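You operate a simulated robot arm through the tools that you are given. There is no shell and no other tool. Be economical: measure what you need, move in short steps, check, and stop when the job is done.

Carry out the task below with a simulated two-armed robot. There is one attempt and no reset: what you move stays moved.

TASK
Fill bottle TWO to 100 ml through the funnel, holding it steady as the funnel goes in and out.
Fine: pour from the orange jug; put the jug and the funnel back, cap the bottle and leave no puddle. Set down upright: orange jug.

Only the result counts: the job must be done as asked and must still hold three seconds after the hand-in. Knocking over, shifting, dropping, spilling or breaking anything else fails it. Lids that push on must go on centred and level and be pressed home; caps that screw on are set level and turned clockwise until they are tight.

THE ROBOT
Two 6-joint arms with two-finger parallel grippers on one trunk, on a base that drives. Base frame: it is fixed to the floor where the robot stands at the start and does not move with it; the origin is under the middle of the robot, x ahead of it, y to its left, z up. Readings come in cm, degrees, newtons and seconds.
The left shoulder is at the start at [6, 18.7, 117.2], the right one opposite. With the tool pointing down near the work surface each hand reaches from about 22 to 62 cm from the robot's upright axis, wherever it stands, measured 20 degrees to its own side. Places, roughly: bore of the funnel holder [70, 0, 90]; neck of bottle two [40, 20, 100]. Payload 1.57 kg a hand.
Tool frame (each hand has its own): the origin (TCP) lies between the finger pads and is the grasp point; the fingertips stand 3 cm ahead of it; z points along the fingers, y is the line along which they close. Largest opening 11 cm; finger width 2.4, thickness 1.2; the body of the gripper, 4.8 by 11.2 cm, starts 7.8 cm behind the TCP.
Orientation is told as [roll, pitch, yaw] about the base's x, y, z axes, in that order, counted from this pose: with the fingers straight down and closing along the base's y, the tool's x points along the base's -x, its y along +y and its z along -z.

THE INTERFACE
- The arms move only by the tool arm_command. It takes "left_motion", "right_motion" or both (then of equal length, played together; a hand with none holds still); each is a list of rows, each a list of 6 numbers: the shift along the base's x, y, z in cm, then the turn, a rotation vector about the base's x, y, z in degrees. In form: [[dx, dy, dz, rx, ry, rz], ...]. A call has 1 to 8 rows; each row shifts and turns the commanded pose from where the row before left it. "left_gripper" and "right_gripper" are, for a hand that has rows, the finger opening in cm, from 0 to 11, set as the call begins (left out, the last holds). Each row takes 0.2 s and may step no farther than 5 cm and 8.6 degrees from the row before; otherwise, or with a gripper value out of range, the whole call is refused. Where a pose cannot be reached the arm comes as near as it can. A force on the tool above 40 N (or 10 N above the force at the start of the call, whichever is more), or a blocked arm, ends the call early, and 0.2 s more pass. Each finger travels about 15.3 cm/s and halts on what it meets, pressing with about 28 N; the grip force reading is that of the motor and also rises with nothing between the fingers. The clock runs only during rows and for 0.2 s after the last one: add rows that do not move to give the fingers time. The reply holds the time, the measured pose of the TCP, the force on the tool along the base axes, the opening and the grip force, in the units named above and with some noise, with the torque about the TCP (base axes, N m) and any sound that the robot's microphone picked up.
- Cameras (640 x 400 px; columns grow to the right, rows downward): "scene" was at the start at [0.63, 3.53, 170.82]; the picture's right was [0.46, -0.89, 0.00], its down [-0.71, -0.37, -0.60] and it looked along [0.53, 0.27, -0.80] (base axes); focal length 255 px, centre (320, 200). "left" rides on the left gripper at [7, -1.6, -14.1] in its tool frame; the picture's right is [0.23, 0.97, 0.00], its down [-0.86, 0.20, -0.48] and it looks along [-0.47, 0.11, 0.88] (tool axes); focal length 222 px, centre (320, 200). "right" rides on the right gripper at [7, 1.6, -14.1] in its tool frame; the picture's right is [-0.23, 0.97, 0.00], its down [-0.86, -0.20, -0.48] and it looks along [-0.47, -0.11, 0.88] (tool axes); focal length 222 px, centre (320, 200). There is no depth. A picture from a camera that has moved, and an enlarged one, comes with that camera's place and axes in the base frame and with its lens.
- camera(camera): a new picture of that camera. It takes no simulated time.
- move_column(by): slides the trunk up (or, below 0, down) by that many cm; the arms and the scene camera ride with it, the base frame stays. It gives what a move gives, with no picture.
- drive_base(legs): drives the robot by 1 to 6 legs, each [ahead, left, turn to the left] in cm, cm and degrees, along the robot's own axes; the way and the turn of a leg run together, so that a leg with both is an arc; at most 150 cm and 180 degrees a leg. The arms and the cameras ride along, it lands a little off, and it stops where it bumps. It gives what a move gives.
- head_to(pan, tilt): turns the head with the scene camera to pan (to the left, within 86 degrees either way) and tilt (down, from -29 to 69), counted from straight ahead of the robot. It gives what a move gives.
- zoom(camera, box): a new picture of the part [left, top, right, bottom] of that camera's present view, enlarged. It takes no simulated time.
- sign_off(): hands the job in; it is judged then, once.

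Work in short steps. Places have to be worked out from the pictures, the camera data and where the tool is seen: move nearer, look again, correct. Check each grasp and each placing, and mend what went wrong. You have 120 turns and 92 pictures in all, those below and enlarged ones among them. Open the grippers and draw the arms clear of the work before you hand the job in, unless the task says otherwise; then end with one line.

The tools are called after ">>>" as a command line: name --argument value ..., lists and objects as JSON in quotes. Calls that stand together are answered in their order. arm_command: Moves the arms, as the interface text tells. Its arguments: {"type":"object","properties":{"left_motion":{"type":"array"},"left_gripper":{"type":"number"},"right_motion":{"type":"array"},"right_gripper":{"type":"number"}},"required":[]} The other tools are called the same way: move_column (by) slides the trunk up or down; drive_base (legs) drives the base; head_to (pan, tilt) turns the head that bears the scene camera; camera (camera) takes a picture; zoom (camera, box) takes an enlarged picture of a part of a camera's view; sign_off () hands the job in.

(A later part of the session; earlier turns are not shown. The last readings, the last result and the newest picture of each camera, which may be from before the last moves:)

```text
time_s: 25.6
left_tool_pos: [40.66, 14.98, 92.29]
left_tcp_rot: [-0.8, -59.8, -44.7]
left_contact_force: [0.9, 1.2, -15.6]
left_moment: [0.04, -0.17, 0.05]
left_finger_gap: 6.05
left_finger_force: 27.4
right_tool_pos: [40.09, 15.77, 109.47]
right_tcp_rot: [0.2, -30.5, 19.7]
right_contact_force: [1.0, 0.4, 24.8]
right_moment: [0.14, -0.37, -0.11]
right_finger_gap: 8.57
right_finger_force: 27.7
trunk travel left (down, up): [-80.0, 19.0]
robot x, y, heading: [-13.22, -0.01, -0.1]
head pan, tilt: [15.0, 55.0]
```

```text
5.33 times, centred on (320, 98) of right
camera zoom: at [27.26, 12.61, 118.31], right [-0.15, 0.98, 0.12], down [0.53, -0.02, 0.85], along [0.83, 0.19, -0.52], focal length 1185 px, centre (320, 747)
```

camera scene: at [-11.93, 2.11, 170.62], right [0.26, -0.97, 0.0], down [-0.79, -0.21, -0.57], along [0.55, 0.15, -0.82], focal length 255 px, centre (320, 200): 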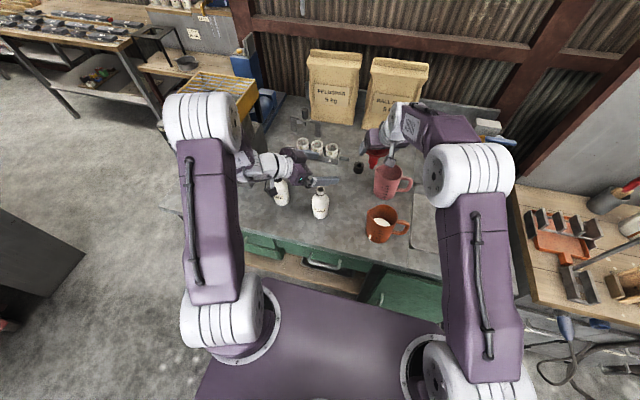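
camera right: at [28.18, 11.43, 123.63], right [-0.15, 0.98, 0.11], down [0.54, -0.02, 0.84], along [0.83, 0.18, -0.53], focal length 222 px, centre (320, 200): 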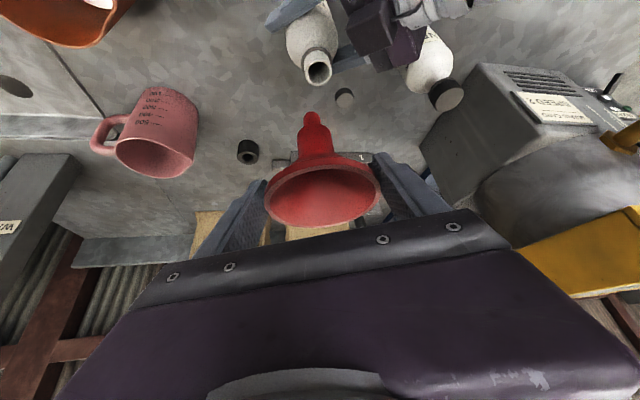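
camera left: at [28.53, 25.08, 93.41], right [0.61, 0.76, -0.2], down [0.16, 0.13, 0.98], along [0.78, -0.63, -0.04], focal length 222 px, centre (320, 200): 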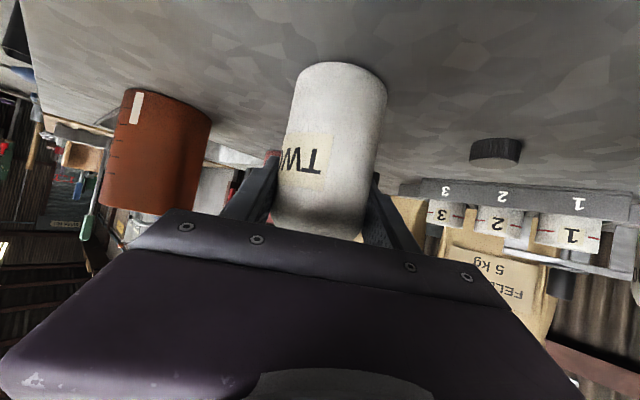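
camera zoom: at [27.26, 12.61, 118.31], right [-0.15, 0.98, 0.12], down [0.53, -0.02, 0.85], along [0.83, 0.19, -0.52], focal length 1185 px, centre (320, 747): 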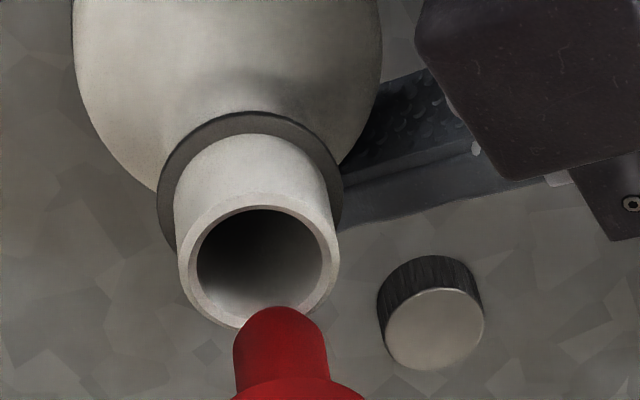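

The nozzle touched the far edge of the mouth: the funnel axis is really ~1.2 cm ahead of the TCP (matches the bore position). Raise, then shift back.

>>> arm_command --right_motion '[[0, 0, 1.5, 0, 0, 0], [-1.1, -0.4, 0, 0, 0, 0], [0, 0, 0, 0, 0, 0]]'

>>> zoom --camera "right" --box '[240, 60, 400, 160]'

>>> zoom --camera "scene" --box '[270, 150, 370, 220]'

```text
time_s: 26.4
left_tool_pos: [40.78, 14.99, 92.31]
left_tcp_rot: [-0.7, -59.9, -44.7]
left_contact_force: [-0.9, 0.2, 0.2]
left_moment: [-0.02, 0.01, 0.0]
left_finger_gap: 6.04
left_finger_force: 27.9
right_tool_pos: [38.94, 15.17, 110.68]
right_tcp_rot: [0.0, -29.9, 19.8]
right_contact_force: [0.7, 0.8, -0.6]
right_moment: [-0.01, -0.02, -0.04]
right_finger_gap: 8.5
right_finger_force: 27.7
trunk travel left (down, up): [-80.0, 19.0]
robot x, y, heading: [-12.96, -0.11, 0.1]
head pan, tilt: [15.0, 55.0]
```

```text
4.00 times, centred on (320, 110) of right
camera zoom: at [26.15, 12.21, 119.56], right [-0.15, 0.98, 0.11], down [0.54, -0.02, 0.84], along [0.83, 0.18, -0.53], focal length 888 px, centre (320, 560)
```

zoom: 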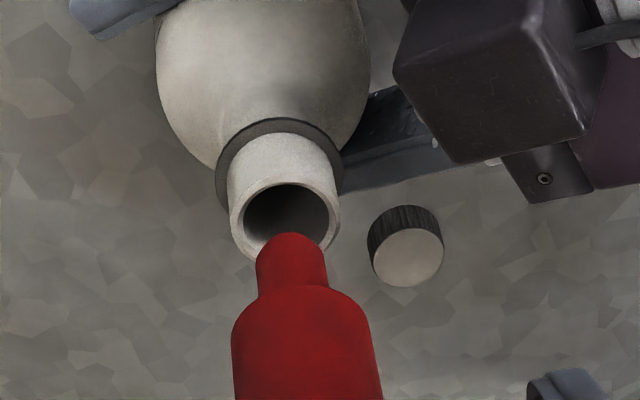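

```text
5.71 times, centred on (320, 185) of scene
camera zoom: at [-11.99, 2.05, 170.61], right [0.26, -0.97, 0.0], down [-0.79, -0.21, -0.57], along [0.55, 0.15, -0.82], focal length 1456 px, centre (320, 286)
```

zoom: 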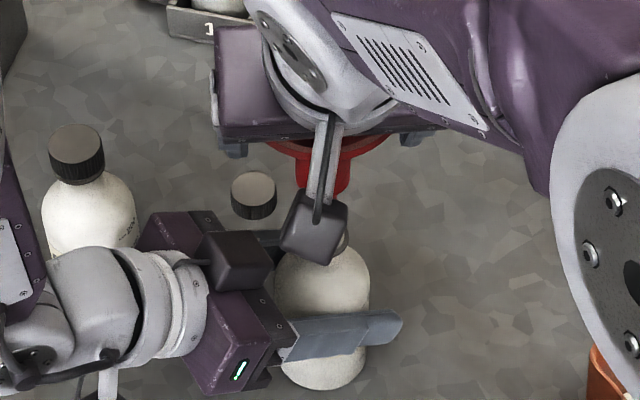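

Now the tip computes to (40.1,15.6,101.6) over the neck at (40.0,15.55). Lowering in.

>>> arm_command --right_motion '[[-0.1, 0, -0.6, 0, 0, 0], [0, 0, -0.6, 0, 0, 0], [0, 0, -0.4, 0, 0, 0]]'

>>> zoom --camera "right" --box '[240, 60, 400, 160]'

```text
time_s: 27.2
left_tool_pos: [40.78, 14.99, 92.26]
left_tcp_rot: [-0.7, -60.0, -44.7]
left_contact_force: [-0.2, 0.5, 0.2]
left_moment: [0.0, 0.02, -0.01]
left_finger_gap: 6.05
left_finger_force: 28.1
right_tool_pos: [38.84, 15.16, 109.2]
right_tcp_rot: [0.0, -30.0, 20.0]
right_contact_force: [-0.7, 0.6, -0.4]
right_moment: [-0.02, -0.03, 0.01]
right_finger_gap: 8.49
right_finger_force: 27.7
trunk travel left (down, up): [-80.0, 19.0]
robot x, y, heading: [-13.14, -0.13, -0.4]
head pan, tilt: [15.0, 55.0]
```

```text
4.00 times, centred on (320, 110) of right
camera zoom: at [26.03, 12.15, 118.08], right [-0.15, 0.98, 0.11], down [0.54, -0.02, 0.84], along [0.83, 0.18, -0.53], focal length 888 px, centre (320, 560)
```

zoom: 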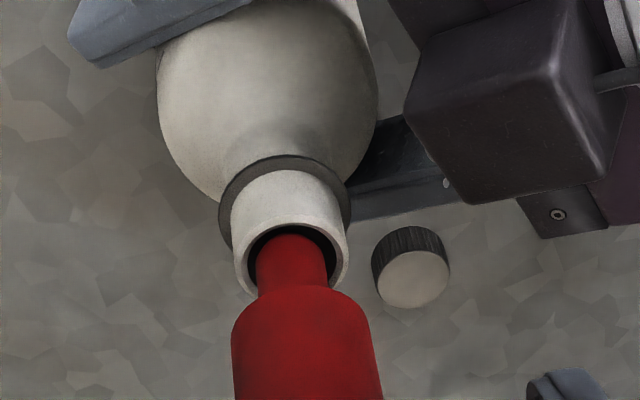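

The nozzle is entering centred. Continue down until seated.

>>> arm_command --right_motion '[[0, 0, -0.4, 0, 0, 0], [0, 0, -0.4, 0, 0, 0], [0, 0, -0.3, 0, 0, 0]]'

>>> zoom --camera "right" --box '[240, 60, 400, 160]'

```text
time_s: 28.0
left_tool_pos: [40.76, 15.12, 92.27]
left_tcp_rot: [-0.6, -59.9, -44.6]
left_contact_force: [-1.0, 0.3, -0.2]
left_moment: [0.01, -0.03, 0.02]
left_finger_gap: 6.08
left_finger_force: 27.7
right_tool_pos: [38.81, 15.12, 107.99]
right_tcp_rot: [-0.1, -30.0, 19.8]
right_contact_force: [0.1, 1.7, -1.0]
right_moment: [0.02, -0.01, -0.03]
right_finger_gap: 8.51
right_finger_force: 27.7
trunk travel left (down, up): [-80.0, 19.0]
robot x, y, heading: [-13.61, -0.07, -0.2]
head pan, tilt: [15.0, 55.0]
```

```text
4.00 times, centred on (320, 110) of right
camera zoom: at [26.0, 12.09, 116.94], right [-0.15, 0.98, 0.11], down [0.54, -0.02, 0.84], along [0.83, 0.18, -0.53], focal length 888 px, centre (320, 560)
```

zoom: 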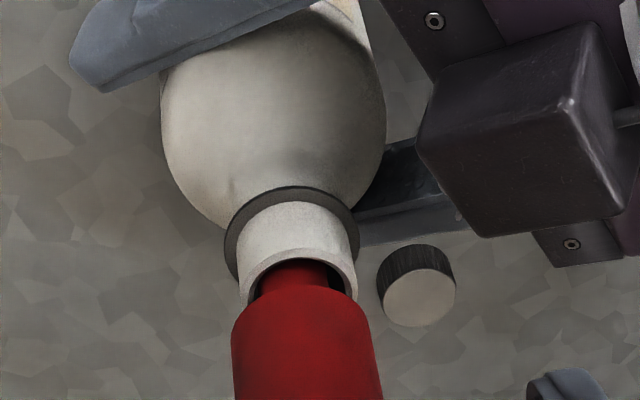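

Still a little above the mouth; lower further, watching force.

>>> arm_command --right_motion '[[0, 0, -0.3, 0, 0, 0], [0, 0, -0.3, 0, 0, 0]]'

>>> zoom --camera "right" --box '[240, 60, 400, 160]'

```text
time_s: 28.6
left_tool_pos: [40.78, 15.0, 92.38]
left_tcp_rot: [-0.6, -60.0, -44.6]
left_contact_force: [-0.2, 0.1, 0.1]
left_moment: [-0.01, 0.0, 0.03]
left_finger_gap: 6.05
left_finger_force: 28.1
right_tool_pos: [38.89, 15.01, 107.49]
right_tcp_rot: [0.0, -30.0, 19.8]
right_contact_force: [-1.4, 0.0, -0.2]
right_moment: [-0.02, 0.0, 0.03]
right_finger_gap: 8.5
right_finger_force: 28.2
trunk travel left (down, up): [-80.0, 19.0]
robot x, y, heading: [-12.99, 0.38, -0.1]
head pan, tilt: [15.0, 55.0]
```

```text
4.00 times, centred on (320, 110) of right
camera zoom: at [26.08, 12.06, 116.36], right [-0.15, 0.98, 0.11], down [0.54, -0.02, 0.84], along [0.83, 0.18, -0.53], focal length 888 px, centre (320, 560)
```

zoom: 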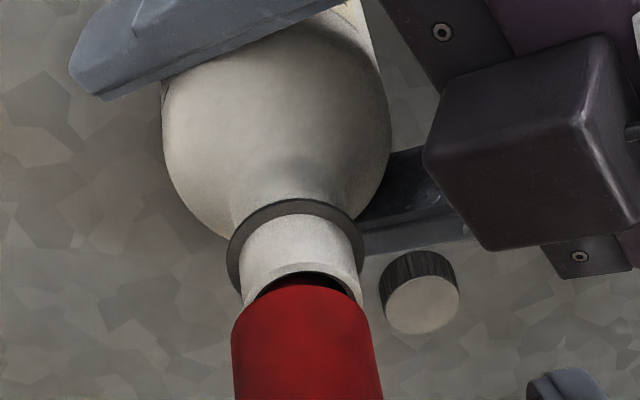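

Close to seating; continue.

>>> arm_command --right_motion '[[0, 0, -0.25, 0, 0, 0], [0, 0, -0.25, 0, 0, 0]]'

>>> zoom --camera "right" --box '[240, 60, 400, 160]'

```text
time_s: 29.2
left_tool_pos: [40.72, 14.93, 92.4]
left_tcp_rot: [-0.8, -60.0, -44.7]
left_contact_force: [-0.2, -0.3, 1.0]
left_moment: [-0.03, -0.01, -0.02]
left_finger_gap: 6.04
left_finger_force: 28.3
right_tool_pos: [39.01, 15.08, 106.92]
right_tcp_rot: [-0.1, -29.9, 19.8]
right_contact_force: [-0.4, 0.2, 0.3]
right_moment: [-0.01, 0.02, 0.0]
right_finger_gap: 8.51
right_finger_force: 28.1
trunk travel left (down, up): [-80.0, 19.0]
robot x, y, heading: [-13.19, -0.08, -0.0]
head pan, tilt: [15.0, 55.0]
```

```text
4.00 times, centred on (320, 110) of right
camera zoom: at [26.02, 12.13, 115.85], right [-0.15, 0.98, 0.11], down [0.54, -0.02, 0.84], along [0.83, 0.18, -0.53], focal length 888 px, centre (320, 560)
```

zoom: 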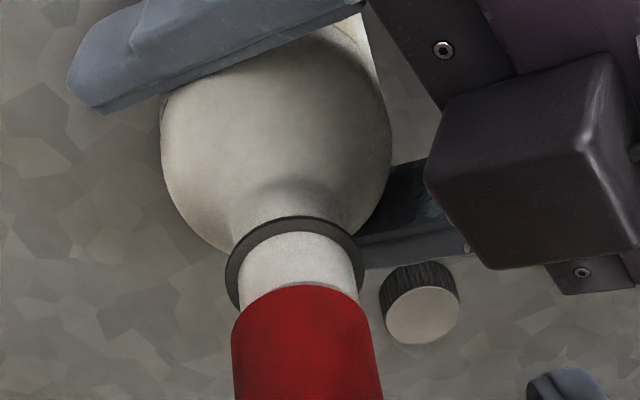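

Nearly touching; small steps.

>>> arm_command --right_motion '[[0, 0, -0.15, 0, 0, 0], [0, 0, -0.15, 0, 0, 0]]'

```text
time_s: 29.8
left_tool_pos: [40.78, 15.01, 92.26]
left_tcp_rot: [-0.7, -59.9, -44.7]
left_contact_force: [-0.2, 0.0, 0.9]
left_moment: [0.0, -0.03, -0.03]
left_finger_gap: 6.04
left_finger_force: 27.7
right_tool_pos: [38.88, 15.09, 106.76]
right_tcp_rot: [0.0, -30.0, 19.9]
right_contact_force: [0.3, -0.3, -0.1]
right_moment: [-0.01, 0.02, 0.05]
right_finger_gap: 8.49
right_finger_force: 27.7
trunk travel left (down, up): [-80.0, 19.0]
robot x, y, heading: [-13.02, -0.14, -0.2]
head pan, tilt: [15.0, 55.0]
```

>>> arm_command --right_motion '[[0, 0, -0.15, 0, 0, 0], [0, 0, -0.15, 0, 0, 0], [0, 0, -0.1, 0, 0, 0]]'

>>> zoom --camera "right" --box '[240, 60, 400, 160]'

```text
time_s: 30.6
left_tool_pos: [40.71, 14.93, 92.21]
left_tcp_rot: [-0.7, -59.9, -44.8]
left_contact_force: [6.1, 2.2, -14.8]
left_moment: [-0.04, -0.3, -0.02]
left_finger_gap: 6.07
left_finger_force: 28.1
right_tool_pos: [39.0, 15.2, 106.54]
right_tcp_rot: [0.2, -30.3, 19.9]
right_contact_force: [-4.7, -1.9, 21.3]
right_moment: [-0.14, 0.2, -0.05]
right_finger_gap: 8.53
right_finger_force: 27.7
trunk travel left (down, up): [-80.0, 19.0]
robot x, y, heading: [-13.05, 0.12, -0.3]
head pan, tilt: [15.0, 55.0]
```

```text
4.00 times, centred on (320, 110) of right
camera zoom: at [26.06, 12.16, 115.33], right [-0.15, 0.98, 0.12], down [0.54, -0.02, 0.84], along [0.83, 0.19, -0.52], focal length 888 px, centre (320, 560)
```

zoom: 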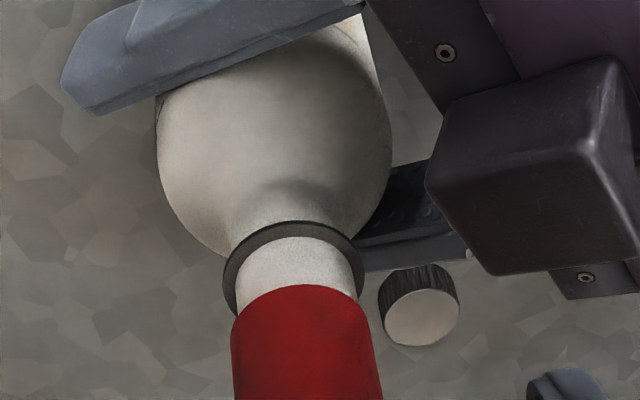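

Seated (21 N). Relieve the push, open, and withdraw along the hand's axis.

>>> arm_command --right_motion '[[0, 0, 0.2, 0, 0, 0], [0, 0, 0, 0, 0, 0]]'

>>> arm_command --right_motion '[[0, 0, 0, 0, 0, 0], [0, 0, 0, 0, 0, 0], [-1, -0.35, 1.8, 0, 0, 0], [-1.4, -0.5, 2.6, 0, 0, 0], [-1.4, -0.5, 2.6, 0, 0, 0], [-1.4, -0.5, 2.6, 0, 0, 0]]' --right_gripper 11

>>> camera --camera "right"

>>> zoom --camera "scene" --box '[230, 110, 430, 250]'

```text
time_s: 31.2
left_tool_pos: [40.76, 14.96, 92.39]
left_tcp_rot: [-0.7, -59.9, -44.8]
left_contact_force: [-5.2, -0.4, -10.9]
left_moment: [0.2, -0.61, 0.0]
left_finger_gap: 6.04
left_finger_force: 28.0
right_tool_pos: [38.86, 15.19, 106.49]
right_tcp_rot: [0.0, -30.0, 19.9]
right_contact_force: [4.2, 1.3, 12.8]
right_moment: [0.02, -0.34, 0.03]
right_finger_gap: 8.5
right_finger_force: 28.2
trunk travel left (down, up): [-80.0, 19.0]
robot x, y, heading: [-13.14, 0.09, -0.0]
head pan, tilt: [15.0, 55.0]
```

```text
time_s: 32.6
left_tool_pos: [40.6, 15.03, 92.49]
left_tcp_rot: [-0.7, -59.9, -44.8]
left_contact_force: [0.4, -0.4, -1.8]
left_moment: [0.03, -0.04, -0.01]
left_finger_gap: 6.05
left_finger_force: 28.7
right_tool_pos: [33.47, 13.12, 115.98]
right_tcp_rot: [0.0, -30.0, 20.0]
right_contact_force: [0.0, 0.5, 0.4]
right_moment: [0.02, 0.0, 0.01]
right_finger_gap: 10.99
right_finger_force: 0.1
trunk travel left (down, up): [-80.0, 19.0]
robot x, y, heading: [-13.24, 0.23, 0.0]
head pan, tilt: [15.0, 55.0]
```

```text
49 pictures are left
camera right: at [20.69, 10.22, 124.99], right [-0.15, 0.98, 0.11], down [0.54, -0.02, 0.84], along [0.83, 0.18, -0.53], focal length 222 px, centre (320, 200)
```

right: 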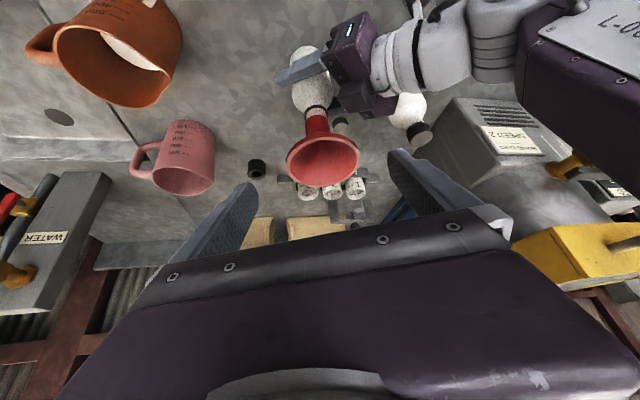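

```text
2.86 times, centred on (330, 180) of scene
camera zoom: at [-12.18, 1.98, 170.61], right [0.26, -0.97, 0.0], down [-0.79, -0.21, -0.57], along [0.56, 0.15, -0.82], focal length 728 px, centre (291, 257)
```

zoom: 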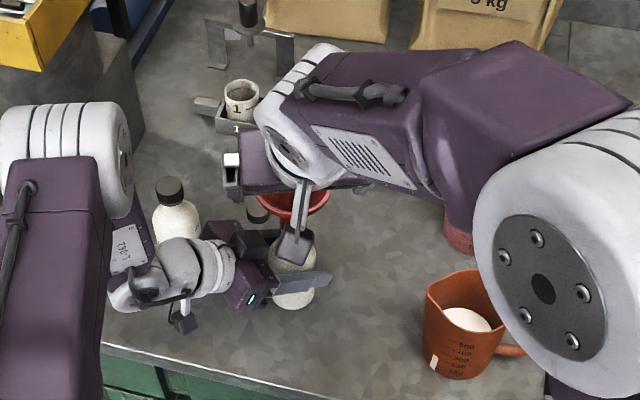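

The funnel is seated upright in bottle two. Now the right hand heads for the orange jug's handle: swing to its -y side, yawing to point along +y, staying high.

>>> arm_command --right_motion '[[0, -4.5, 0.5, 0, 0, 7.8], [0.3, -4.5, 0.5, 0, 0, 7.8], [0.4, -4.5, 0, 0, 0, 7.8], [0.4, -4.7, 0, 0, 0, 7.8], [0.4, -4.7, 0, 0, 0, 7.8], [0.5, -4.7, 0, 0, 0, 7.8], [0.5, -4.7, 0, 0, 0, 7.8], [0.5, -4.7, 0, 0, 0, 7.7]]'

>>> arm_command --right_motion '[[0, -1.5, 0, 0, 0, 7.7], [0, -1, -2, 7.5, 0, 0], [0, -1, -3, 7.5, 0, 0], [0, -1, -3, 7.5, 0, 0], [0, -1, -3, 7.5, 0, 0]]'

>>> camera --camera "right"

```text
time_s: 34.4
left_tool_pos: [40.86, 14.87, 92.4]
left_tcp_rot: [-0.6, -59.7, -44.9]
left_contact_force: [-0.7, 0.1, -1.8]
left_moment: [-0.03, 0.0, -0.01]
left_finger_gap: 6.03
left_finger_force: 27.8
right_tool_pos: [36.69, -24.06, 116.95]
right_tcp_rot: [0.1, -30.1, 82.2]
right_contact_force: [0.9, -0.1, 0.5]
right_moment: [0.0, 0.01, -0.01]
right_finger_gap: 11.0
right_finger_force: 0.1
trunk travel left (down, up): [-80.0, 19.0]
robot x, y, heading: [-13.3, -0.3, -0.2]
head pan, tilt: [15.0, 55.0]
```

```text
time_s: 35.6
left_tool_pos: [40.79, 14.87, 92.47]
left_tcp_rot: [-0.5, -59.9, -44.9]
left_contact_force: [-1.1, -0.6, -0.9]
left_moment: [0.02, 0.0, 0.0]
left_finger_gap: 6.04
left_finger_force: 28.3
right_tool_pos: [35.29, -29.02, 106.27]
right_tcp_rot: [0.0, -60.3, 89.9]
right_contact_force: [-0.4, -0.2, -0.4]
right_moment: [0.02, -0.04, -0.01]
right_finger_gap: 10.98
right_finger_force: 0.1
right hand out of reach, approached as far as the arm can: row 5
trunk travel left (down, up): [-80.0, 19.0]
robot x, y, heading: [-13.11, 0.06, -0.2]
head pan, tilt: [15.0, 55.0]
```

```text
47 pictures are left
camera right: at [33.67, -44.89, 107.37], right [-0.97, 0.11, 0.2], down [0.2, 0.01, 0.98], along [0.11, 0.99, -0.03], focal length 222 px, centre (320, 200)
```

right: 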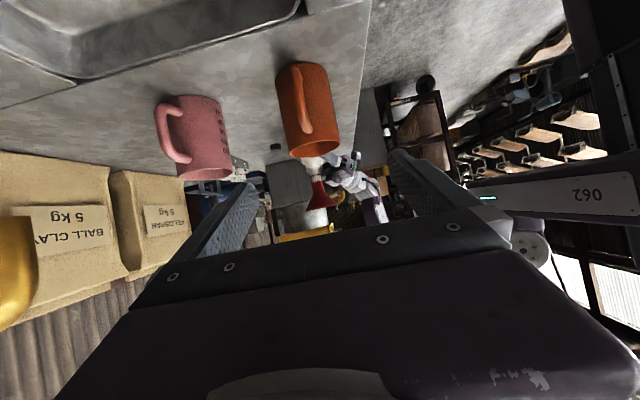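

Handle is at x≈37, z≈90–96. Moving nearer along the approach line with a check picture.

>>> arm_command --right_motion '[[0.6, 2.5, -1, 0, 0, 0], [0.6, 2.5, -2.5, 0, 0, 0], [0.5, 2, -3, 0, 0, 0], [0, 1, -2.8, 0, 0, 0]]' --right_gripper 6

>>> camera --camera "right"

```text
time_s: 36.6
left_tool_pos: [40.91, 14.91, 92.31]
left_tcp_rot: [-0.7, -59.8, -44.7]
left_contact_force: [-0.5, 0.2, -0.5]
left_moment: [0.01, 0.03, 0.02]
left_finger_gap: 6.03
left_finger_force: 28.2
right_tool_pos: [37.17, -21.24, 97.04]
right_tcp_rot: [0.2, -60.0, 89.7]
right_contact_force: [0.8, 0.5, 0.5]
right_moment: [0.01, 0.02, 0.01]
right_finger_gap: 5.99
right_finger_force: 0.1
trunk travel left (down, up): [-80.0, 19.0]
robot x, y, heading: [-13.48, -0.01, -0.1]
head pan, tilt: [15.0, 55.0]
```

```text
46 pictures are left
camera right: at [35.42, -36.92, 98.26], right [-0.97, 0.12, 0.2], down [0.2, 0.01, 0.98], along [0.11, 0.99, -0.04], focal length 222 px, centre (320, 200)
```

right: 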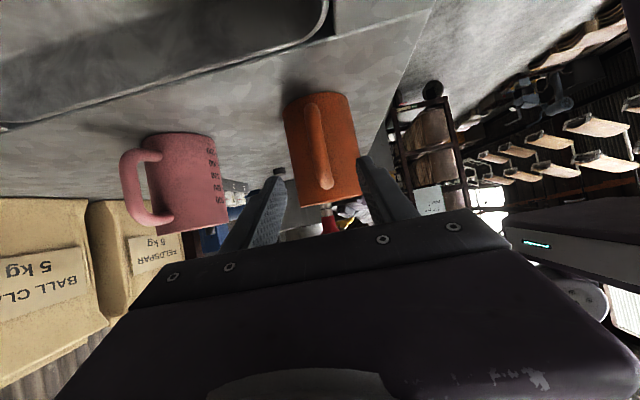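

Handle (x≈37.0, z 88–96, ~2.2 cm thick) is centred between the fingers. Advance and close.

>>> arm_command --right_motion '[[0, 2.2, -1.4, 0, 0, 0], [-0.1, 2.2, -1.3, 0, 0, 0], [0, 1.9, -1.3, 0, 0, 0]]'

>>> camera --camera "right"

>>> zoom --camera "scene" --box '[340, 180, 440, 255]'

```text
time_s: 37.4
left_tool_pos: [40.83, 14.98, 92.34]
left_tcp_rot: [-0.7, -59.8, -44.7]
left_contact_force: [-0.7, -0.2, -0.9]
left_moment: [0.01, -0.01, -0.05]
left_finger_gap: 6.05
left_finger_force: 27.8
right_tool_pos: [36.86, -14.75, 93.29]
right_tcp_rot: [0.2, -60.0, 89.8]
right_contact_force: [0.9, 0.7, 0.2]
right_moment: [-0.01, 0.03, 0.01]
right_finger_gap: 5.99
right_finger_force: 0.0
trunk travel left (down, up): [-80.0, 19.0]
robot x, y, heading: [-12.7, -0.26, -0.1]
head pan, tilt: [15.0, 55.0]
```

```text
45 pictures are left
camera right: at [35.24, -30.52, 94.36], right [-0.97, 0.12, 0.2], down [0.2, 0.01, 0.98], along [0.11, 0.99, -0.04], focal length 222 px, centre (320, 200)
```

right: 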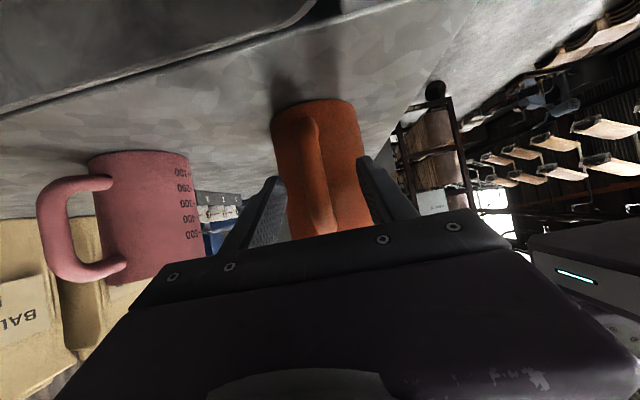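

```text
5.33 times, centred on (390, 218) of scene
camera zoom: at [-12.02, 2.06, 170.62], right [0.26, -0.97, 0.0], down [-0.79, -0.21, -0.57], along [0.55, 0.15, -0.82], focal length 1359 px, centre (-53, 107)
```

zoom: 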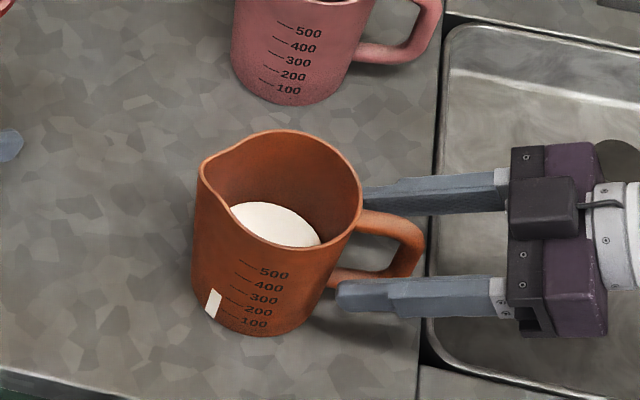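

Perfect view: the fingers straddle the handle. This picture is also the reference for the liquid level. Closing.

>>> arm_command --right_motion '[[0, 0, 0, 0, 0, 0], [0, 0, 0, 0, 0, 0], [0, 0, 0, 0, 0, 0]]' --right_gripper 1

>>> arm_command --right_motion '[[0, 0, 0, 0, 0, 0]]'

>>> arm_command --right_motion '[[0, 0, 0.6, 0, 0, 0], [0, 0, 0.6, 0, 0, 0], [0, 0, 0.6, 0, 0, 0], [0, 0, 0, 0, 0, 0]]'

>>> zoom --camera "scene" --box '[340, 180, 440, 255]'

```text
time_s: 38.2
left_tool_pos: [40.8, 15.03, 92.36]
left_tcp_rot: [-0.5, -59.9, -44.8]
left_contact_force: [-1.4, -1.0, -0.4]
left_moment: [0.02, -0.04, 0.0]
left_finger_gap: 6.07
left_finger_force: 28.0
right_tool_pos: [36.81, -14.76, 93.17]
right_tcp_rot: [0.2, -60.0, 89.7]
right_contact_force: [0.5, -2.1, 2.6]
right_moment: [0.01, -0.02, 0.01]
right_finger_gap: 1.44
right_finger_force: 28.5
trunk travel left (down, up): [-80.0, 19.0]
robot x, y, heading: [-12.98, 0.08, -0.3]
head pan, tilt: [15.0, 55.0]
```

```text
time_s: 38.6
left_tool_pos: [40.85, 15.04, 92.31]
left_tcp_rot: [-0.7, -59.9, -44.8]
left_contact_force: [-0.2, 0.2, -0.4]
left_moment: [-0.03, 0.0, 0.02]
left_finger_gap: 6.04
left_finger_force: 28.3
right_tool_pos: [36.87, -14.76, 93.21]
right_tcp_rot: [0.2, -60.0, 89.7]
right_contact_force: [1.0, -1.7, 3.5]
right_moment: [0.06, -0.05, -0.03]
right_finger_gap: 1.47
right_finger_force: 27.8
trunk travel left (down, up): [-80.0, 19.0]
robot x, y, heading: [-12.85, -0.07, -0.2]
head pan, tilt: [15.0, 55.0]
```

```text
time_s: 39.6
left_tool_pos: [40.8, 14.87, 92.32]
left_tcp_rot: [-0.7, -59.9, -44.7]
left_contact_force: [-0.1, 0.4, -0.8]
left_moment: [-0.06, -0.02, 0.01]
left_finger_gap: 6.06
left_finger_force: 27.7
right_tool_pos: [37.11, -14.81, 94.92]
right_tcp_rot: [0.2, -60.0, 89.8]
right_contact_force: [0.1, 1.5, -3.1]
right_moment: [-0.24, 0.04, 0.0]
right_finger_gap: 1.44
right_finger_force: 28.0
trunk travel left (down, up): [-80.0, 19.0]
robot x, y, heading: [-12.89, -0.14, 0.0]
head pan, tilt: [15.0, 55.0]
```

```text
5.33 times, centred on (390, 218) of scene
camera zoom: at [-11.96, 2.0, 170.61], right [0.26, -0.97, 0.0], down [-0.79, -0.21, -0.57], along [0.55, 0.15, -0.82], focal length 1359 px, centre (-53, 107)
```

zoom: 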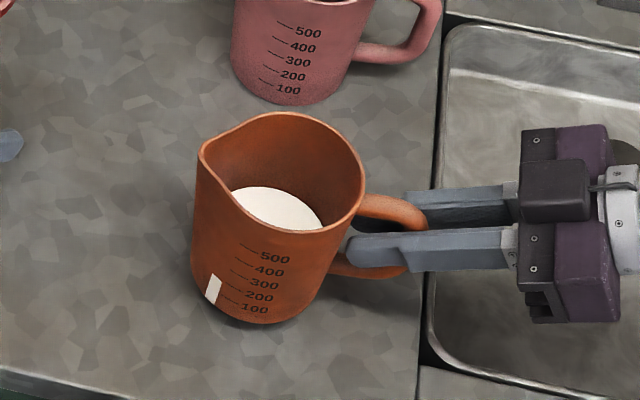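

The jug hangs level; weight reads ~3.1 N. Pouring above the funnel would exceed right-arm reach from here, so I'll raise the jug, release the bottle with the left hand, and drive forward. First lift, with weight readings.

>>> arm_command --right_motion '[[0, 0, 3, 0, 0, 0], [0, 0, 3, 0, 0, 0], [0, 0, 3, 0, 0, 0], [0, 0, 3, 0, 0, 0], [0, 0, 3, 0, 0, 0], [0, 0, 2, 0, 0, 0], [0, 0, 0, 0, 0, 0]]'

>>> arm_command --left_motion '[[0, 0, 0, 0, 0, 0], [0, 0, 0, 0, 0, 0], [0, 0, 0, 0, 0, 0]]' --left_gripper 11

>>> arm_command --left_motion '[[-0.3, 0.3, 1, 0, 0, 0], [-0.4, 0.4, 1.5, 0, 0, 0], [-0.5, 0.5, 2, 0, 0, 0]]'

>>> camera --camera "left"

```text
time_s: 41.2
left_tool_pos: [40.77, 14.92, 92.28]
left_tcp_rot: [-0.8, -60.0, -44.8]
left_contact_force: [-0.1, 0.2, -0.9]
left_moment: [-0.01, 0.04, 0.0]
left_finger_gap: 6.05
left_finger_force: 28.3
right_tool_pos: [37.21, -14.7, 112.01]
right_tcp_rot: [0.3, -60.0, 89.7]
right_contact_force: [0.1, 0.4, -3.5]
right_moment: [-0.25, -0.02, 0.01]
right_finger_gap: 1.42
right_finger_force: 27.7
trunk travel left (down, up): [-80.0, 19.0]
robot x, y, heading: [-13.24, 0.36, -0.3]
head pan, tilt: [15.0, 55.0]
```

```text
time_s: 42.0
left_tool_pos: [40.71, 15.0, 92.32]
left_tcp_rot: [-0.6, -59.8, -44.8]
left_contact_force: [-0.2, -0.2, 0.5]
left_moment: [0.01, 0.01, 0.02]
left_finger_gap: 10.99
left_finger_force: 0.0
right_tool_pos: [37.09, -14.63, 112.04]
right_tcp_rot: [0.2, -60.0, 89.6]
right_contact_force: [-0.8, -0.2, -3.3]
right_moment: [-0.21, 0.02, 0.01]
right_finger_gap: 1.42
right_finger_force: 28.1
trunk travel left (down, up): [-80.0, 19.0]
robot x, y, heading: [-12.89, -0.07, -0.0]
head pan, tilt: [15.0, 55.0]
```

```text
time_s: 42.8
left_tool_pos: [39.85, 16.24, 96.91]
left_tcp_rot: [-0.2, -60.0, -45.0]
left_contact_force: [-0.5, 0.4, -0.2]
left_moment: [-0.03, 0.01, 0.0]
left_finger_gap: 10.97
left_finger_force: 0.0
left hand out of reach, approached as far as the arm can: row 2
right_tool_pos: [37.2, -14.71, 112.18]
right_tcp_rot: [0.2, -60.0, 89.6]
right_contact_force: [-0.3, 0.6, -4.4]
right_moment: [-0.25, 0.0, 0.01]
right_finger_gap: 1.43
right_finger_force: 28.0
trunk travel left (down, up): [-80.0, 19.0]
robot x, y, heading: [-13.04, -0.23, -0.1]
head pan, tilt: [15.0, 55.0]
```

```text
42 pictures are left
camera left: at [27.5, 26.27, 97.97], right [0.61, 0.77, -0.2], down [0.15, 0.13, 0.98], along [0.78, -0.63, -0.04], focal length 222 px, centre (320, 200)
```

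left: 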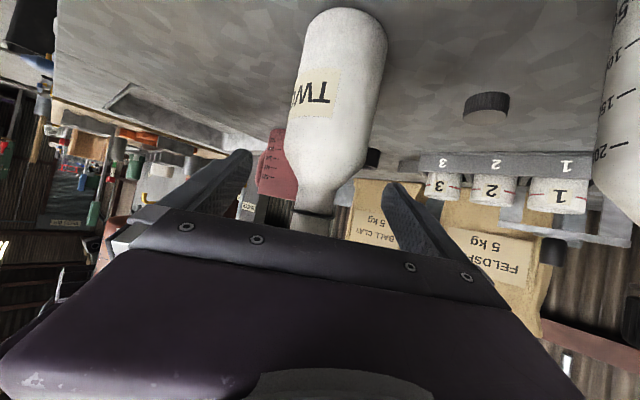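

Bottle released and standing, funnel still in. Continue raising the left hand, drifting back.

>>> arm_command --left_motion '[[-0.3, 0.3, 2, 0, 0, 0], [-0.4, 0.4, 2, 0, 0, 0], [-0.6, 0.6, 3, 0, 0, 0], [-0.8, 0.8, 3, 0, 0, 0], [-1, 1, 3, 0, 0, 0], [-1.5, 1.5, 4, 0, 0, 0], [-1.5, 2, 4, 0, 0, 0], [-1.5, 2, 4, 0, 0, 0]]'

>>> zoom --camera "scene" --box '[220, 100, 460, 250]'

```text
time_s: 44.6
left_tool_pos: [31.84, 24.76, 121.99]
left_tcp_rot: [-0.1, -60.0, -45.1]
left_contact_force: [0.5, 0.5, 0.6]
left_moment: [-0.02, 0.03, -0.01]
left_finger_gap: 10.98
left_finger_force: 0.0
right_tool_pos: [37.01, -14.51, 112.11]
right_tcp_rot: [0.0, -60.0, 89.8]
right_contact_force: [0.0, 0.5, -3.2]
right_moment: [-0.2, 0.0, 0.01]
right_finger_gap: 1.43
right_finger_force: 28.0
trunk travel left (down, up): [-80.0, 19.0]
robot x, y, heading: [-13.12, 0.1, -0.1]
head pan, tilt: [15.0, 55.0]
```

```text
2.67 times, centred on (340, 175) of scene
camera zoom: at [-12.16, 2.0, 170.61], right [0.26, -0.97, 0.0], down [-0.79, -0.21, -0.57], along [0.55, 0.15, -0.82], focal length 680 px, centre (267, 267)
```

zoom: 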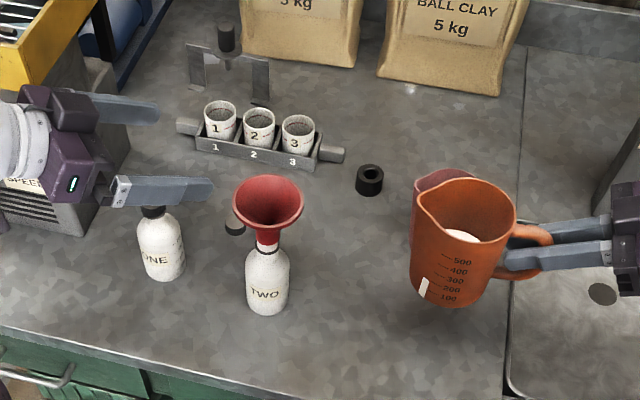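

Funnel is stable in the bottle. Driving forward 9 cm with the jug held high.

>>> drive_base --legs '[[9, 0, 0]]'

```text
time_s: 45.7
left_tool_pos: [40.45, 24.73, 122.01]
left_tcp_rot: [0.1, -60.2, -45.4]
left_contact_force: [-0.4, 0.9, -0.5]
left_moment: [-0.01, -0.01, 0.02]
left_finger_gap: 10.98
left_finger_force: 0.1
right_tool_pos: [45.65, -14.73, 112.19]
right_tcp_rot: [0.0, -60.1, 89.9]
right_contact_force: [0.3, -0.5, -3.7]
right_moment: [-0.23, -0.02, 0.0]
right_finger_gap: 1.44
right_finger_force: 28.0
trunk travel left (down, up): [-80.0, 19.0]
robot x, y, heading: [-4.25, 0.25, 0.2]
head pan, tilt: [15.0, 55.0]
```

Move the left hand farther aside and start: right to (40,-8,116), tilting to 30°.

>>> arm_command --left_motion '[[-1, 1.2, 0, 0, 0, 0], [-1, 1.3, 0, 0, 0, 0], [-1, 1.3, 0, 0, 0, 0], [-1, 1.2, 0, 0, 0, 0], [0, 0, 0, 0, 0, 0], [0, 0, 0, 0, 0, 0], [0, 0, 0, 0, 0, 0], [0, 0, 0, 0, 0, 0]]' --right_motion '[[-1.4, 1.7, 1, 0, 0, 0], [-1.4, 1.7, 1, 0, 0, 0], [-1.4, 1.7, 1, 0, 0, 0], [-1.4, 1.6, 1, 0, 0, 0], [0, 0, 0, -7.5, 0, 0], [0, 0, 0, -7.5, 0, 0], [0, 0, 0, -7.5, 0, 0], [0, 0, 0, -7.5, 0, 0]]'

>>> zoom --camera "scene" --box '[220, 130, 440, 270]'

```text
time_s: 47.5
left_tool_pos: [36.77, 29.76, 122.06]
left_tcp_rot: [-0.1, -60.1, -45.3]
left_contact_force: [-0.1, 0.1, -0.3]
left_moment: [0.01, 0.01, 0.0]
left_finger_gap: 11.0
left_finger_force: 0.1
right_tool_pos: [40.41, -8.15, 116.15]
right_tcp_rot: [0.0, -29.9, 89.9]
right_contact_force: [-0.4, -0.8, -3.8]
right_moment: [-0.15, -0.02, 0.0]
right_finger_gap: 1.44
right_finger_force: 28.2
trunk travel left (down, up): [-80.0, 19.0]
robot x, y, heading: [-4.5, 0.15, -0.4]
head pan, tilt: [15.0, 55.0]
```

```text
2.86 times, centred on (330, 200) of scene
camera zoom: at [-3.21, 2.11, 170.61], right [0.26, -0.97, 0.0], down [-0.79, -0.21, -0.57], along [0.55, 0.15, -0.82], focal length 728 px, centre (291, 200)
```

zoom: 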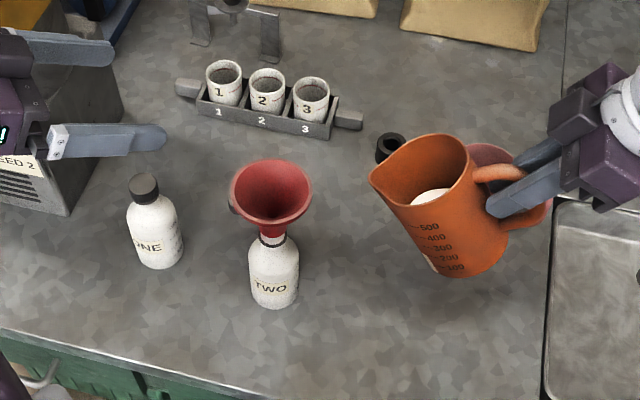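

Geometry matches prediction (lip ≈ (40.4,5.2,113)). Tilt to 48° and bring the lip over the funnel's near side.

>>> arm_command --right_motion '[[0, 0, 1, -6, 0, 0], [0, 0, 0, -6, 0, 0], [0, 0, 0, -6, 0, 0], [-0.1, 3, 0, 0, 0, 0], [-0.1, 3, 0, 0, 0, 0], [-0.1, 3, -0.2, 0, 0, 0], [-0.1, 1, -0.2, 0, 0, 0]]'

>>> zoom --camera "scene" --box '[250, 150, 410, 250]'

>>> camera --camera "left"

```text
time_s: 49.1
left_tool_pos: [36.83, 29.73, 121.99]
left_tcp_rot: [-0.2, -60.0, -45.3]
left_contact_force: [0.0, -0.5, 0.3]
left_moment: [0.04, 0.01, 0.0]
left_finger_gap: 11.01
left_finger_force: 0.1
right_tool_pos: [40.01, 2.1, 116.67]
right_tcp_rot: [-0.1, -12.0, 89.8]
right_contact_force: [0.5, -0.6, -4.3]
right_moment: [-0.07, 0.0, -0.05]
right_finger_gap: 1.46
right_finger_force: 27.9
trunk travel left (down, up): [-80.0, 19.0]
robot x, y, heading: [-4.62, 0.08, -0.1]
head pan, tilt: [15.0, 55.0]
```

```text
4.00 times, centred on (330, 200) of scene
camera zoom: at [-3.15, 2.04, 170.61], right [0.26, -0.97, 0.0], down [-0.79, -0.21, -0.57], along [0.55, 0.15, -0.82], focal length 1019 px, centre (280, 200)
```

zoom: 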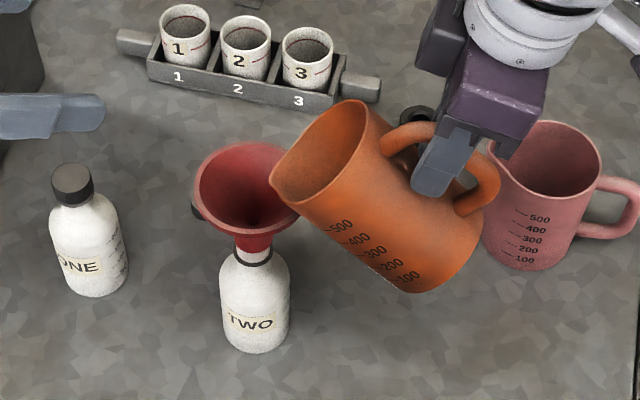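

```text
38 pictures are left
camera left: at [24.67, 39.73, 123.02], right [0.61, 0.77, -0.2], down [0.15, 0.13, 0.98], along [0.78, -0.63, -0.04], focal length 222 px, centre (320, 200)
```

left: 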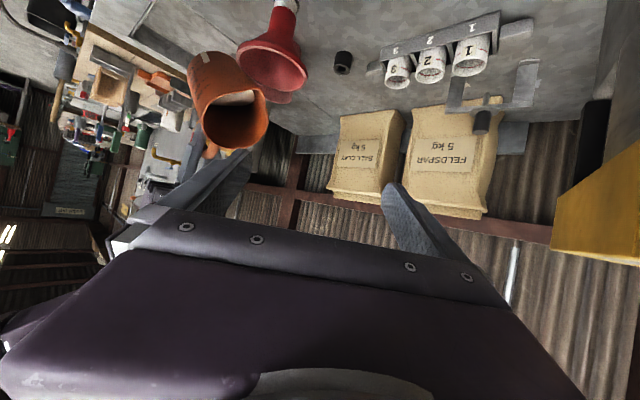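

Lip is ~1.6 cm short of the funnel's centre and just above the rim — good. Tilting about the lip to 58°, then checking flow.

>>> arm_command --right_motion '[[0, 0.8, 1.18, -6, 0, 0], [0, 0.61, 0.73, -4, 0, 0], [0, 0, 0, 0, 0, 0], [0, 0, 0, 0, 0, 0]]'

>>> zoom --camera "left" --box '[150, 0, 350, 160]'

```text
time_s: 50.1
left_tool_pos: [36.9, 29.66, 122.02]
left_tcp_rot: [0.0, -60.0, -45.3]
left_contact_force: [0.1, 0.4, 0.7]
left_moment: [0.01, -0.01, -0.03]
left_finger_gap: 11.0
left_finger_force: 0.1
right_tool_pos: [40.12, 3.39, 118.71]
right_tcp_rot: [-0.1, -2.0, 89.8]
right_contact_force: [0.2, -0.8, -4.4]
right_moment: [-0.03, -0.01, 0.0]
right_finger_gap: 1.39
right_finger_force: 27.8
trunk travel left (down, up): [-80.0, 19.0]
robot x, y, heading: [-4.35, -0.0, -0.1]
head pan, tilt: [15.0, 55.0]
```

```text
2.50 times, centred on (250, 80) of left
camera zoom: at [24.66, 39.73, 123.02], right [0.61, 0.77, -0.2], down [0.15, 0.13, 0.98], along [0.78, -0.63, -0.04], focal length 555 px, centre (495, 500)
```

zoom: 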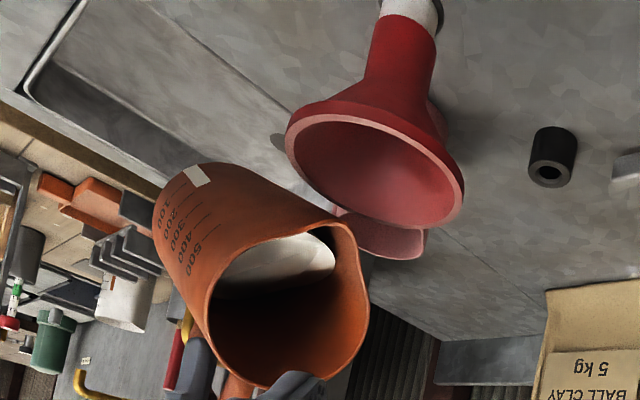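

The liquid is just short of the lip. Tilt 3° more and check.

>>> arm_command --right_motion '[[0, 0.48, 0.53, -3, 0, 0], [0, 0, 0, 0, 0, 0], [0, 0, 0, 0, 0, 0]]'

>>> zoom --camera "left" --box '[150, 0, 350, 160]'

```text
time_s: 50.9
left_tool_pos: [36.83, 29.65, 122.06]
left_tcp_rot: [0.1, -60.0, -45.2]
left_contact_force: [0.2, 0.2, -1.2]
left_moment: [-0.01, -0.01, 0.01]
left_finger_gap: 11.02
left_finger_force: 0.1
right_tool_pos: [39.93, 3.83, 119.18]
right_tcp_rot: [-0.1, 1.0, 89.8]
right_contact_force: [0.8, -0.3, -3.4]
right_moment: [-0.01, 0.02, -0.01]
right_finger_gap: 1.42
right_finger_force: 28.2
trunk travel left (down, up): [-80.0, 19.0]
robot x, y, heading: [-4.15, 0.13, -0.2]
head pan, tilt: [15.0, 55.0]
```

```text
2.50 times, centred on (250, 80) of left
camera zoom: at [24.67, 39.69, 123.03], right [0.61, 0.77, -0.2], down [0.15, 0.13, 0.98], along [0.78, -0.63, -0.04], focal length 555 px, centre (495, 500)
```

zoom: 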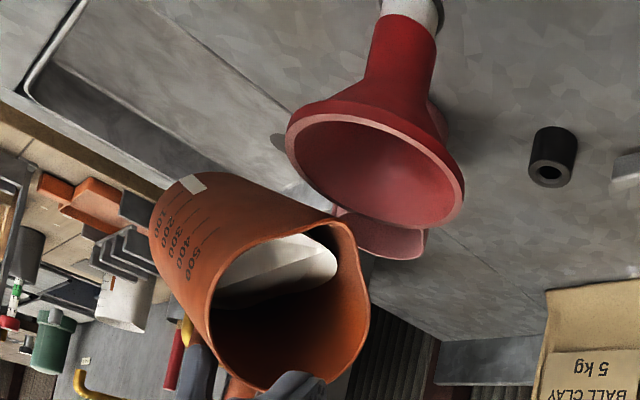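

Not flowing yet. Tilt 3° more.

>>> arm_command --right_motion '[[0, 0.5, 0.5, -3, 0, 0], [0, 0, 0, 0, 0, 0], [0, 0, 0, 0, 0, 0]]'

>>> zoom --camera "left" --box '[150, 0, 350, 160]'

```text
time_s: 51.7
left_tool_pos: [36.98, 29.71, 122.09]
left_tcp_rot: [0.0, -60.0, -45.2]
left_contact_force: [-0.3, -0.1, 0.2]
left_moment: [0.0, 0.01, 0.01]
left_finger_gap: 11.01
left_finger_force: 0.1
right_tool_pos: [40.01, 4.39, 119.73]
right_tcp_rot: [-0.1, 3.9, 89.8]
right_contact_force: [0.1, -0.6, -3.4]
right_moment: [-0.02, -0.01, 0.02]
right_finger_gap: 1.43
right_finger_force: 28.4
trunk travel left (down, up): [-80.0, 19.0]
robot x, y, heading: [-4.29, 0.48, -0.3]
head pan, tilt: [15.0, 55.0]
```

```text
2.50 times, centred on (250, 80) of left
camera zoom: at [24.66, 39.69, 123.03], right [0.61, 0.77, -0.2], down [0.15, 0.13, 0.98], along [0.78, -0.63, -0.04], focal length 555 px, centre (495, 500)
```

zoom: 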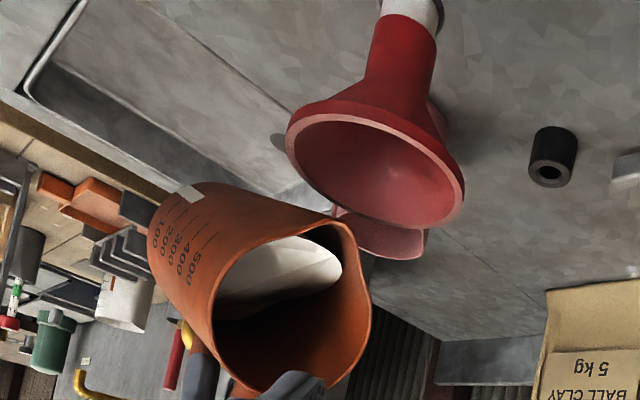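

Closing on the lip. Tilt 2.5° more.

>>> arm_command --right_motion '[[0, 0.44, 0.4, -2.5, 0, 0], [0, 0, 0, 0, 0, 0], [0, 0, 0, 0, 0, 0]]'

>>> zoom --camera "left" --box '[190, 20, 310, 140]'

```text
time_s: 52.5
left_tool_pos: [36.89, 29.79, 122.06]
left_tcp_rot: [-0.1, -60.0, -45.2]
left_contact_force: [-0.1, 0.0, 0.2]
left_moment: [0.02, 0.0, -0.02]
left_finger_gap: 11.01
left_finger_force: 0.0
right_tool_pos: [39.91, 4.72, 120.11]
right_tcp_rot: [0.0, 6.5, 89.8]
right_contact_force: [0.0, 0.0, -4.8]
right_moment: [-0.01, -0.02, -0.01]
right_finger_gap: 1.44
right_finger_force: 27.6
trunk travel left (down, up): [-80.0, 19.0]
robot x, y, heading: [-4.04, 0.12, -0.1]
head pan, tilt: [15.0, 55.0]
```

```text
3.33 times, centred on (250, 80) of left
camera zoom: at [24.66, 39.7, 123.03], right [0.61, 0.77, -0.2], down [0.15, 0.13, 0.98], along [0.78, -0.63, -0.04], focal length 740 px, centre (553, 600)
```

zoom: 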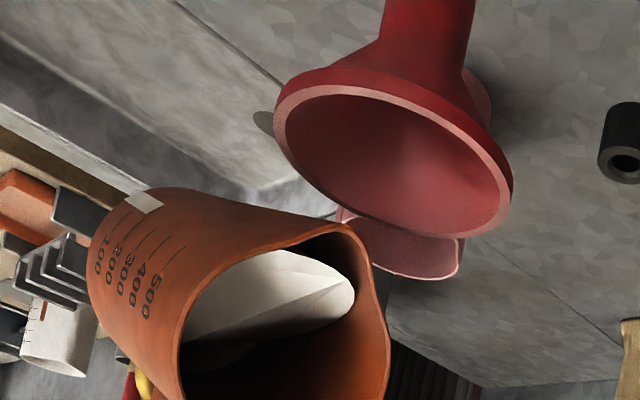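

Still not at the lip. Two more degrees steps, reading force and sound.

>>> arm_command --right_motion '[[0, 0.46, 0.38, -2.5, 0, 0], [0, 0, 0, 0, 0, 0], [0, 0, 0, 0, 0, 0]]'

>>> zoom --camera "left" --box '[190, 20, 310, 140]'

```text
time_s: 53.3
left_tool_pos: [36.96, 29.76, 122.01]
left_tcp_rot: [0.0, -60.0, -45.1]
left_contact_force: [0.6, -0.6, 0.4]
left_moment: [0.02, 0.01, -0.01]
left_finger_gap: 11.02
left_finger_force: 0.1
right_tool_pos: [39.94, 5.1, 120.38]
right_tcp_rot: [-0.1, 8.9, 89.8]
right_contact_force: [0.5, 0.5, -4.2]
right_moment: [0.06, 0.01, 0.01]
right_finger_gap: 1.44
right_finger_force: 28.1
trunk travel left (down, up): [-80.0, 19.0]
robot x, y, heading: [-4.28, -0.03, -0.1]
head pan, tilt: [15.0, 55.0]
```

```text
3.33 times, centred on (250, 80) of left
camera zoom: at [24.66, 39.7, 123.03], right [0.61, 0.77, -0.2], down [0.15, 0.13, 0.98], along [0.78, -0.63, -0.04], focal length 740 px, centre (553, 600)
```

zoom: 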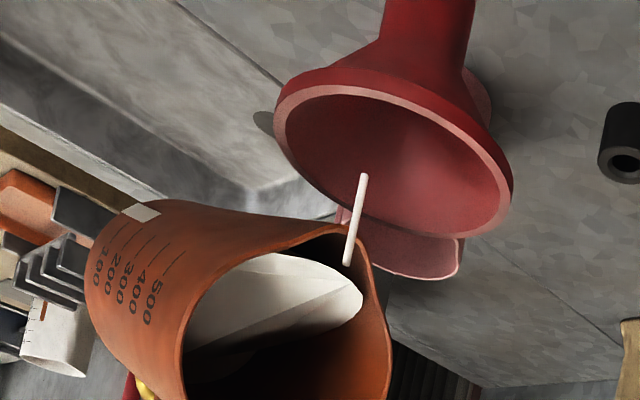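

It's pouring into the funnel. Hold and watch the weight.

>>> arm_command --right_motion '[[0, 0, 0, 0, 0, 0], [0, 0, 0, 0, 0, 0], [0, 0, 0, 0, 0, 0], [0, 0, 0, 0, 0, 0]]'

>>> zoom --camera "left" --box '[190, 20, 310, 140]'

>>> zoom --camera "scene" --box '[250, 150, 410, 250]'

```text
time_s: 54.3
left_tool_pos: [36.85, 29.78, 121.98]
left_tcp_rot: [0.0, -60.0, -45.2]
left_contact_force: [0.2, 0.0, 0.4]
left_moment: [0.02, 0.0, -0.01]
left_finger_gap: 11.0
left_finger_force: 0.0
right_tool_pos: [40.0, 5.23, 120.59]
right_tcp_rot: [0.0, 9.0, 89.9]
right_contact_force: [0.3, 0.3, -3.2]
right_moment: [0.03, 0.01, 0.01]
right_finger_gap: 1.44
right_finger_force: 27.7
trunk travel left (down, up): [-80.0, 19.0]
robot x, y, heading: [-4.78, -0.43, -0.1]
head pan, tilt: [15.0, 55.0]
```

```text
3.33 times, centred on (250, 80) of left
camera zoom: at [24.66, 39.72, 123.02], right [0.61, 0.77, -0.2], down [0.15, 0.13, 0.98], along [0.78, -0.63, -0.04], focal length 740 px, centre (553, 600)
```

zoom: 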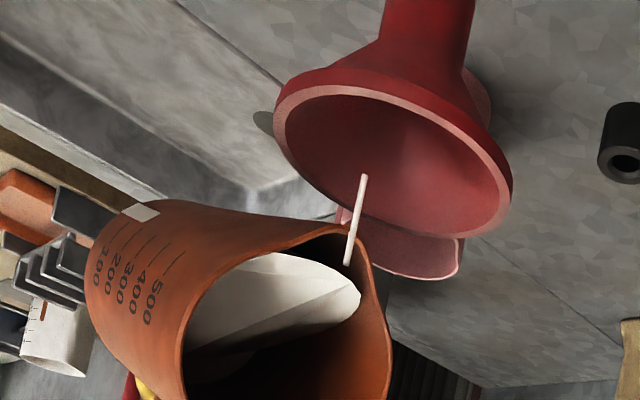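

```text
4.00 times, centred on (330, 200) of scene
camera zoom: at [-3.15, 2.01, 170.61], right [0.26, -0.97, 0.0], down [-0.79, -0.21, -0.57], along [0.55, 0.15, -0.82], focal length 1019 px, centre (280, 200)
```

zoom: 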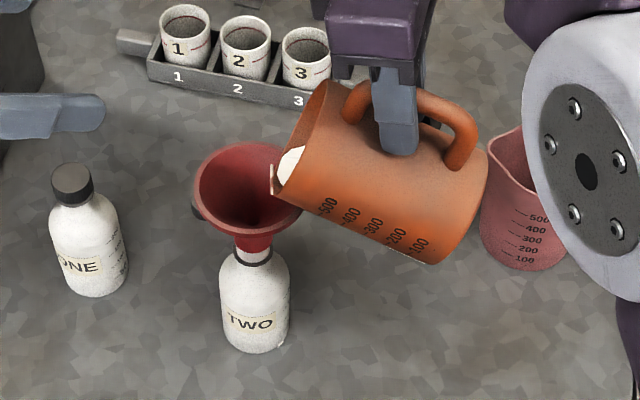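

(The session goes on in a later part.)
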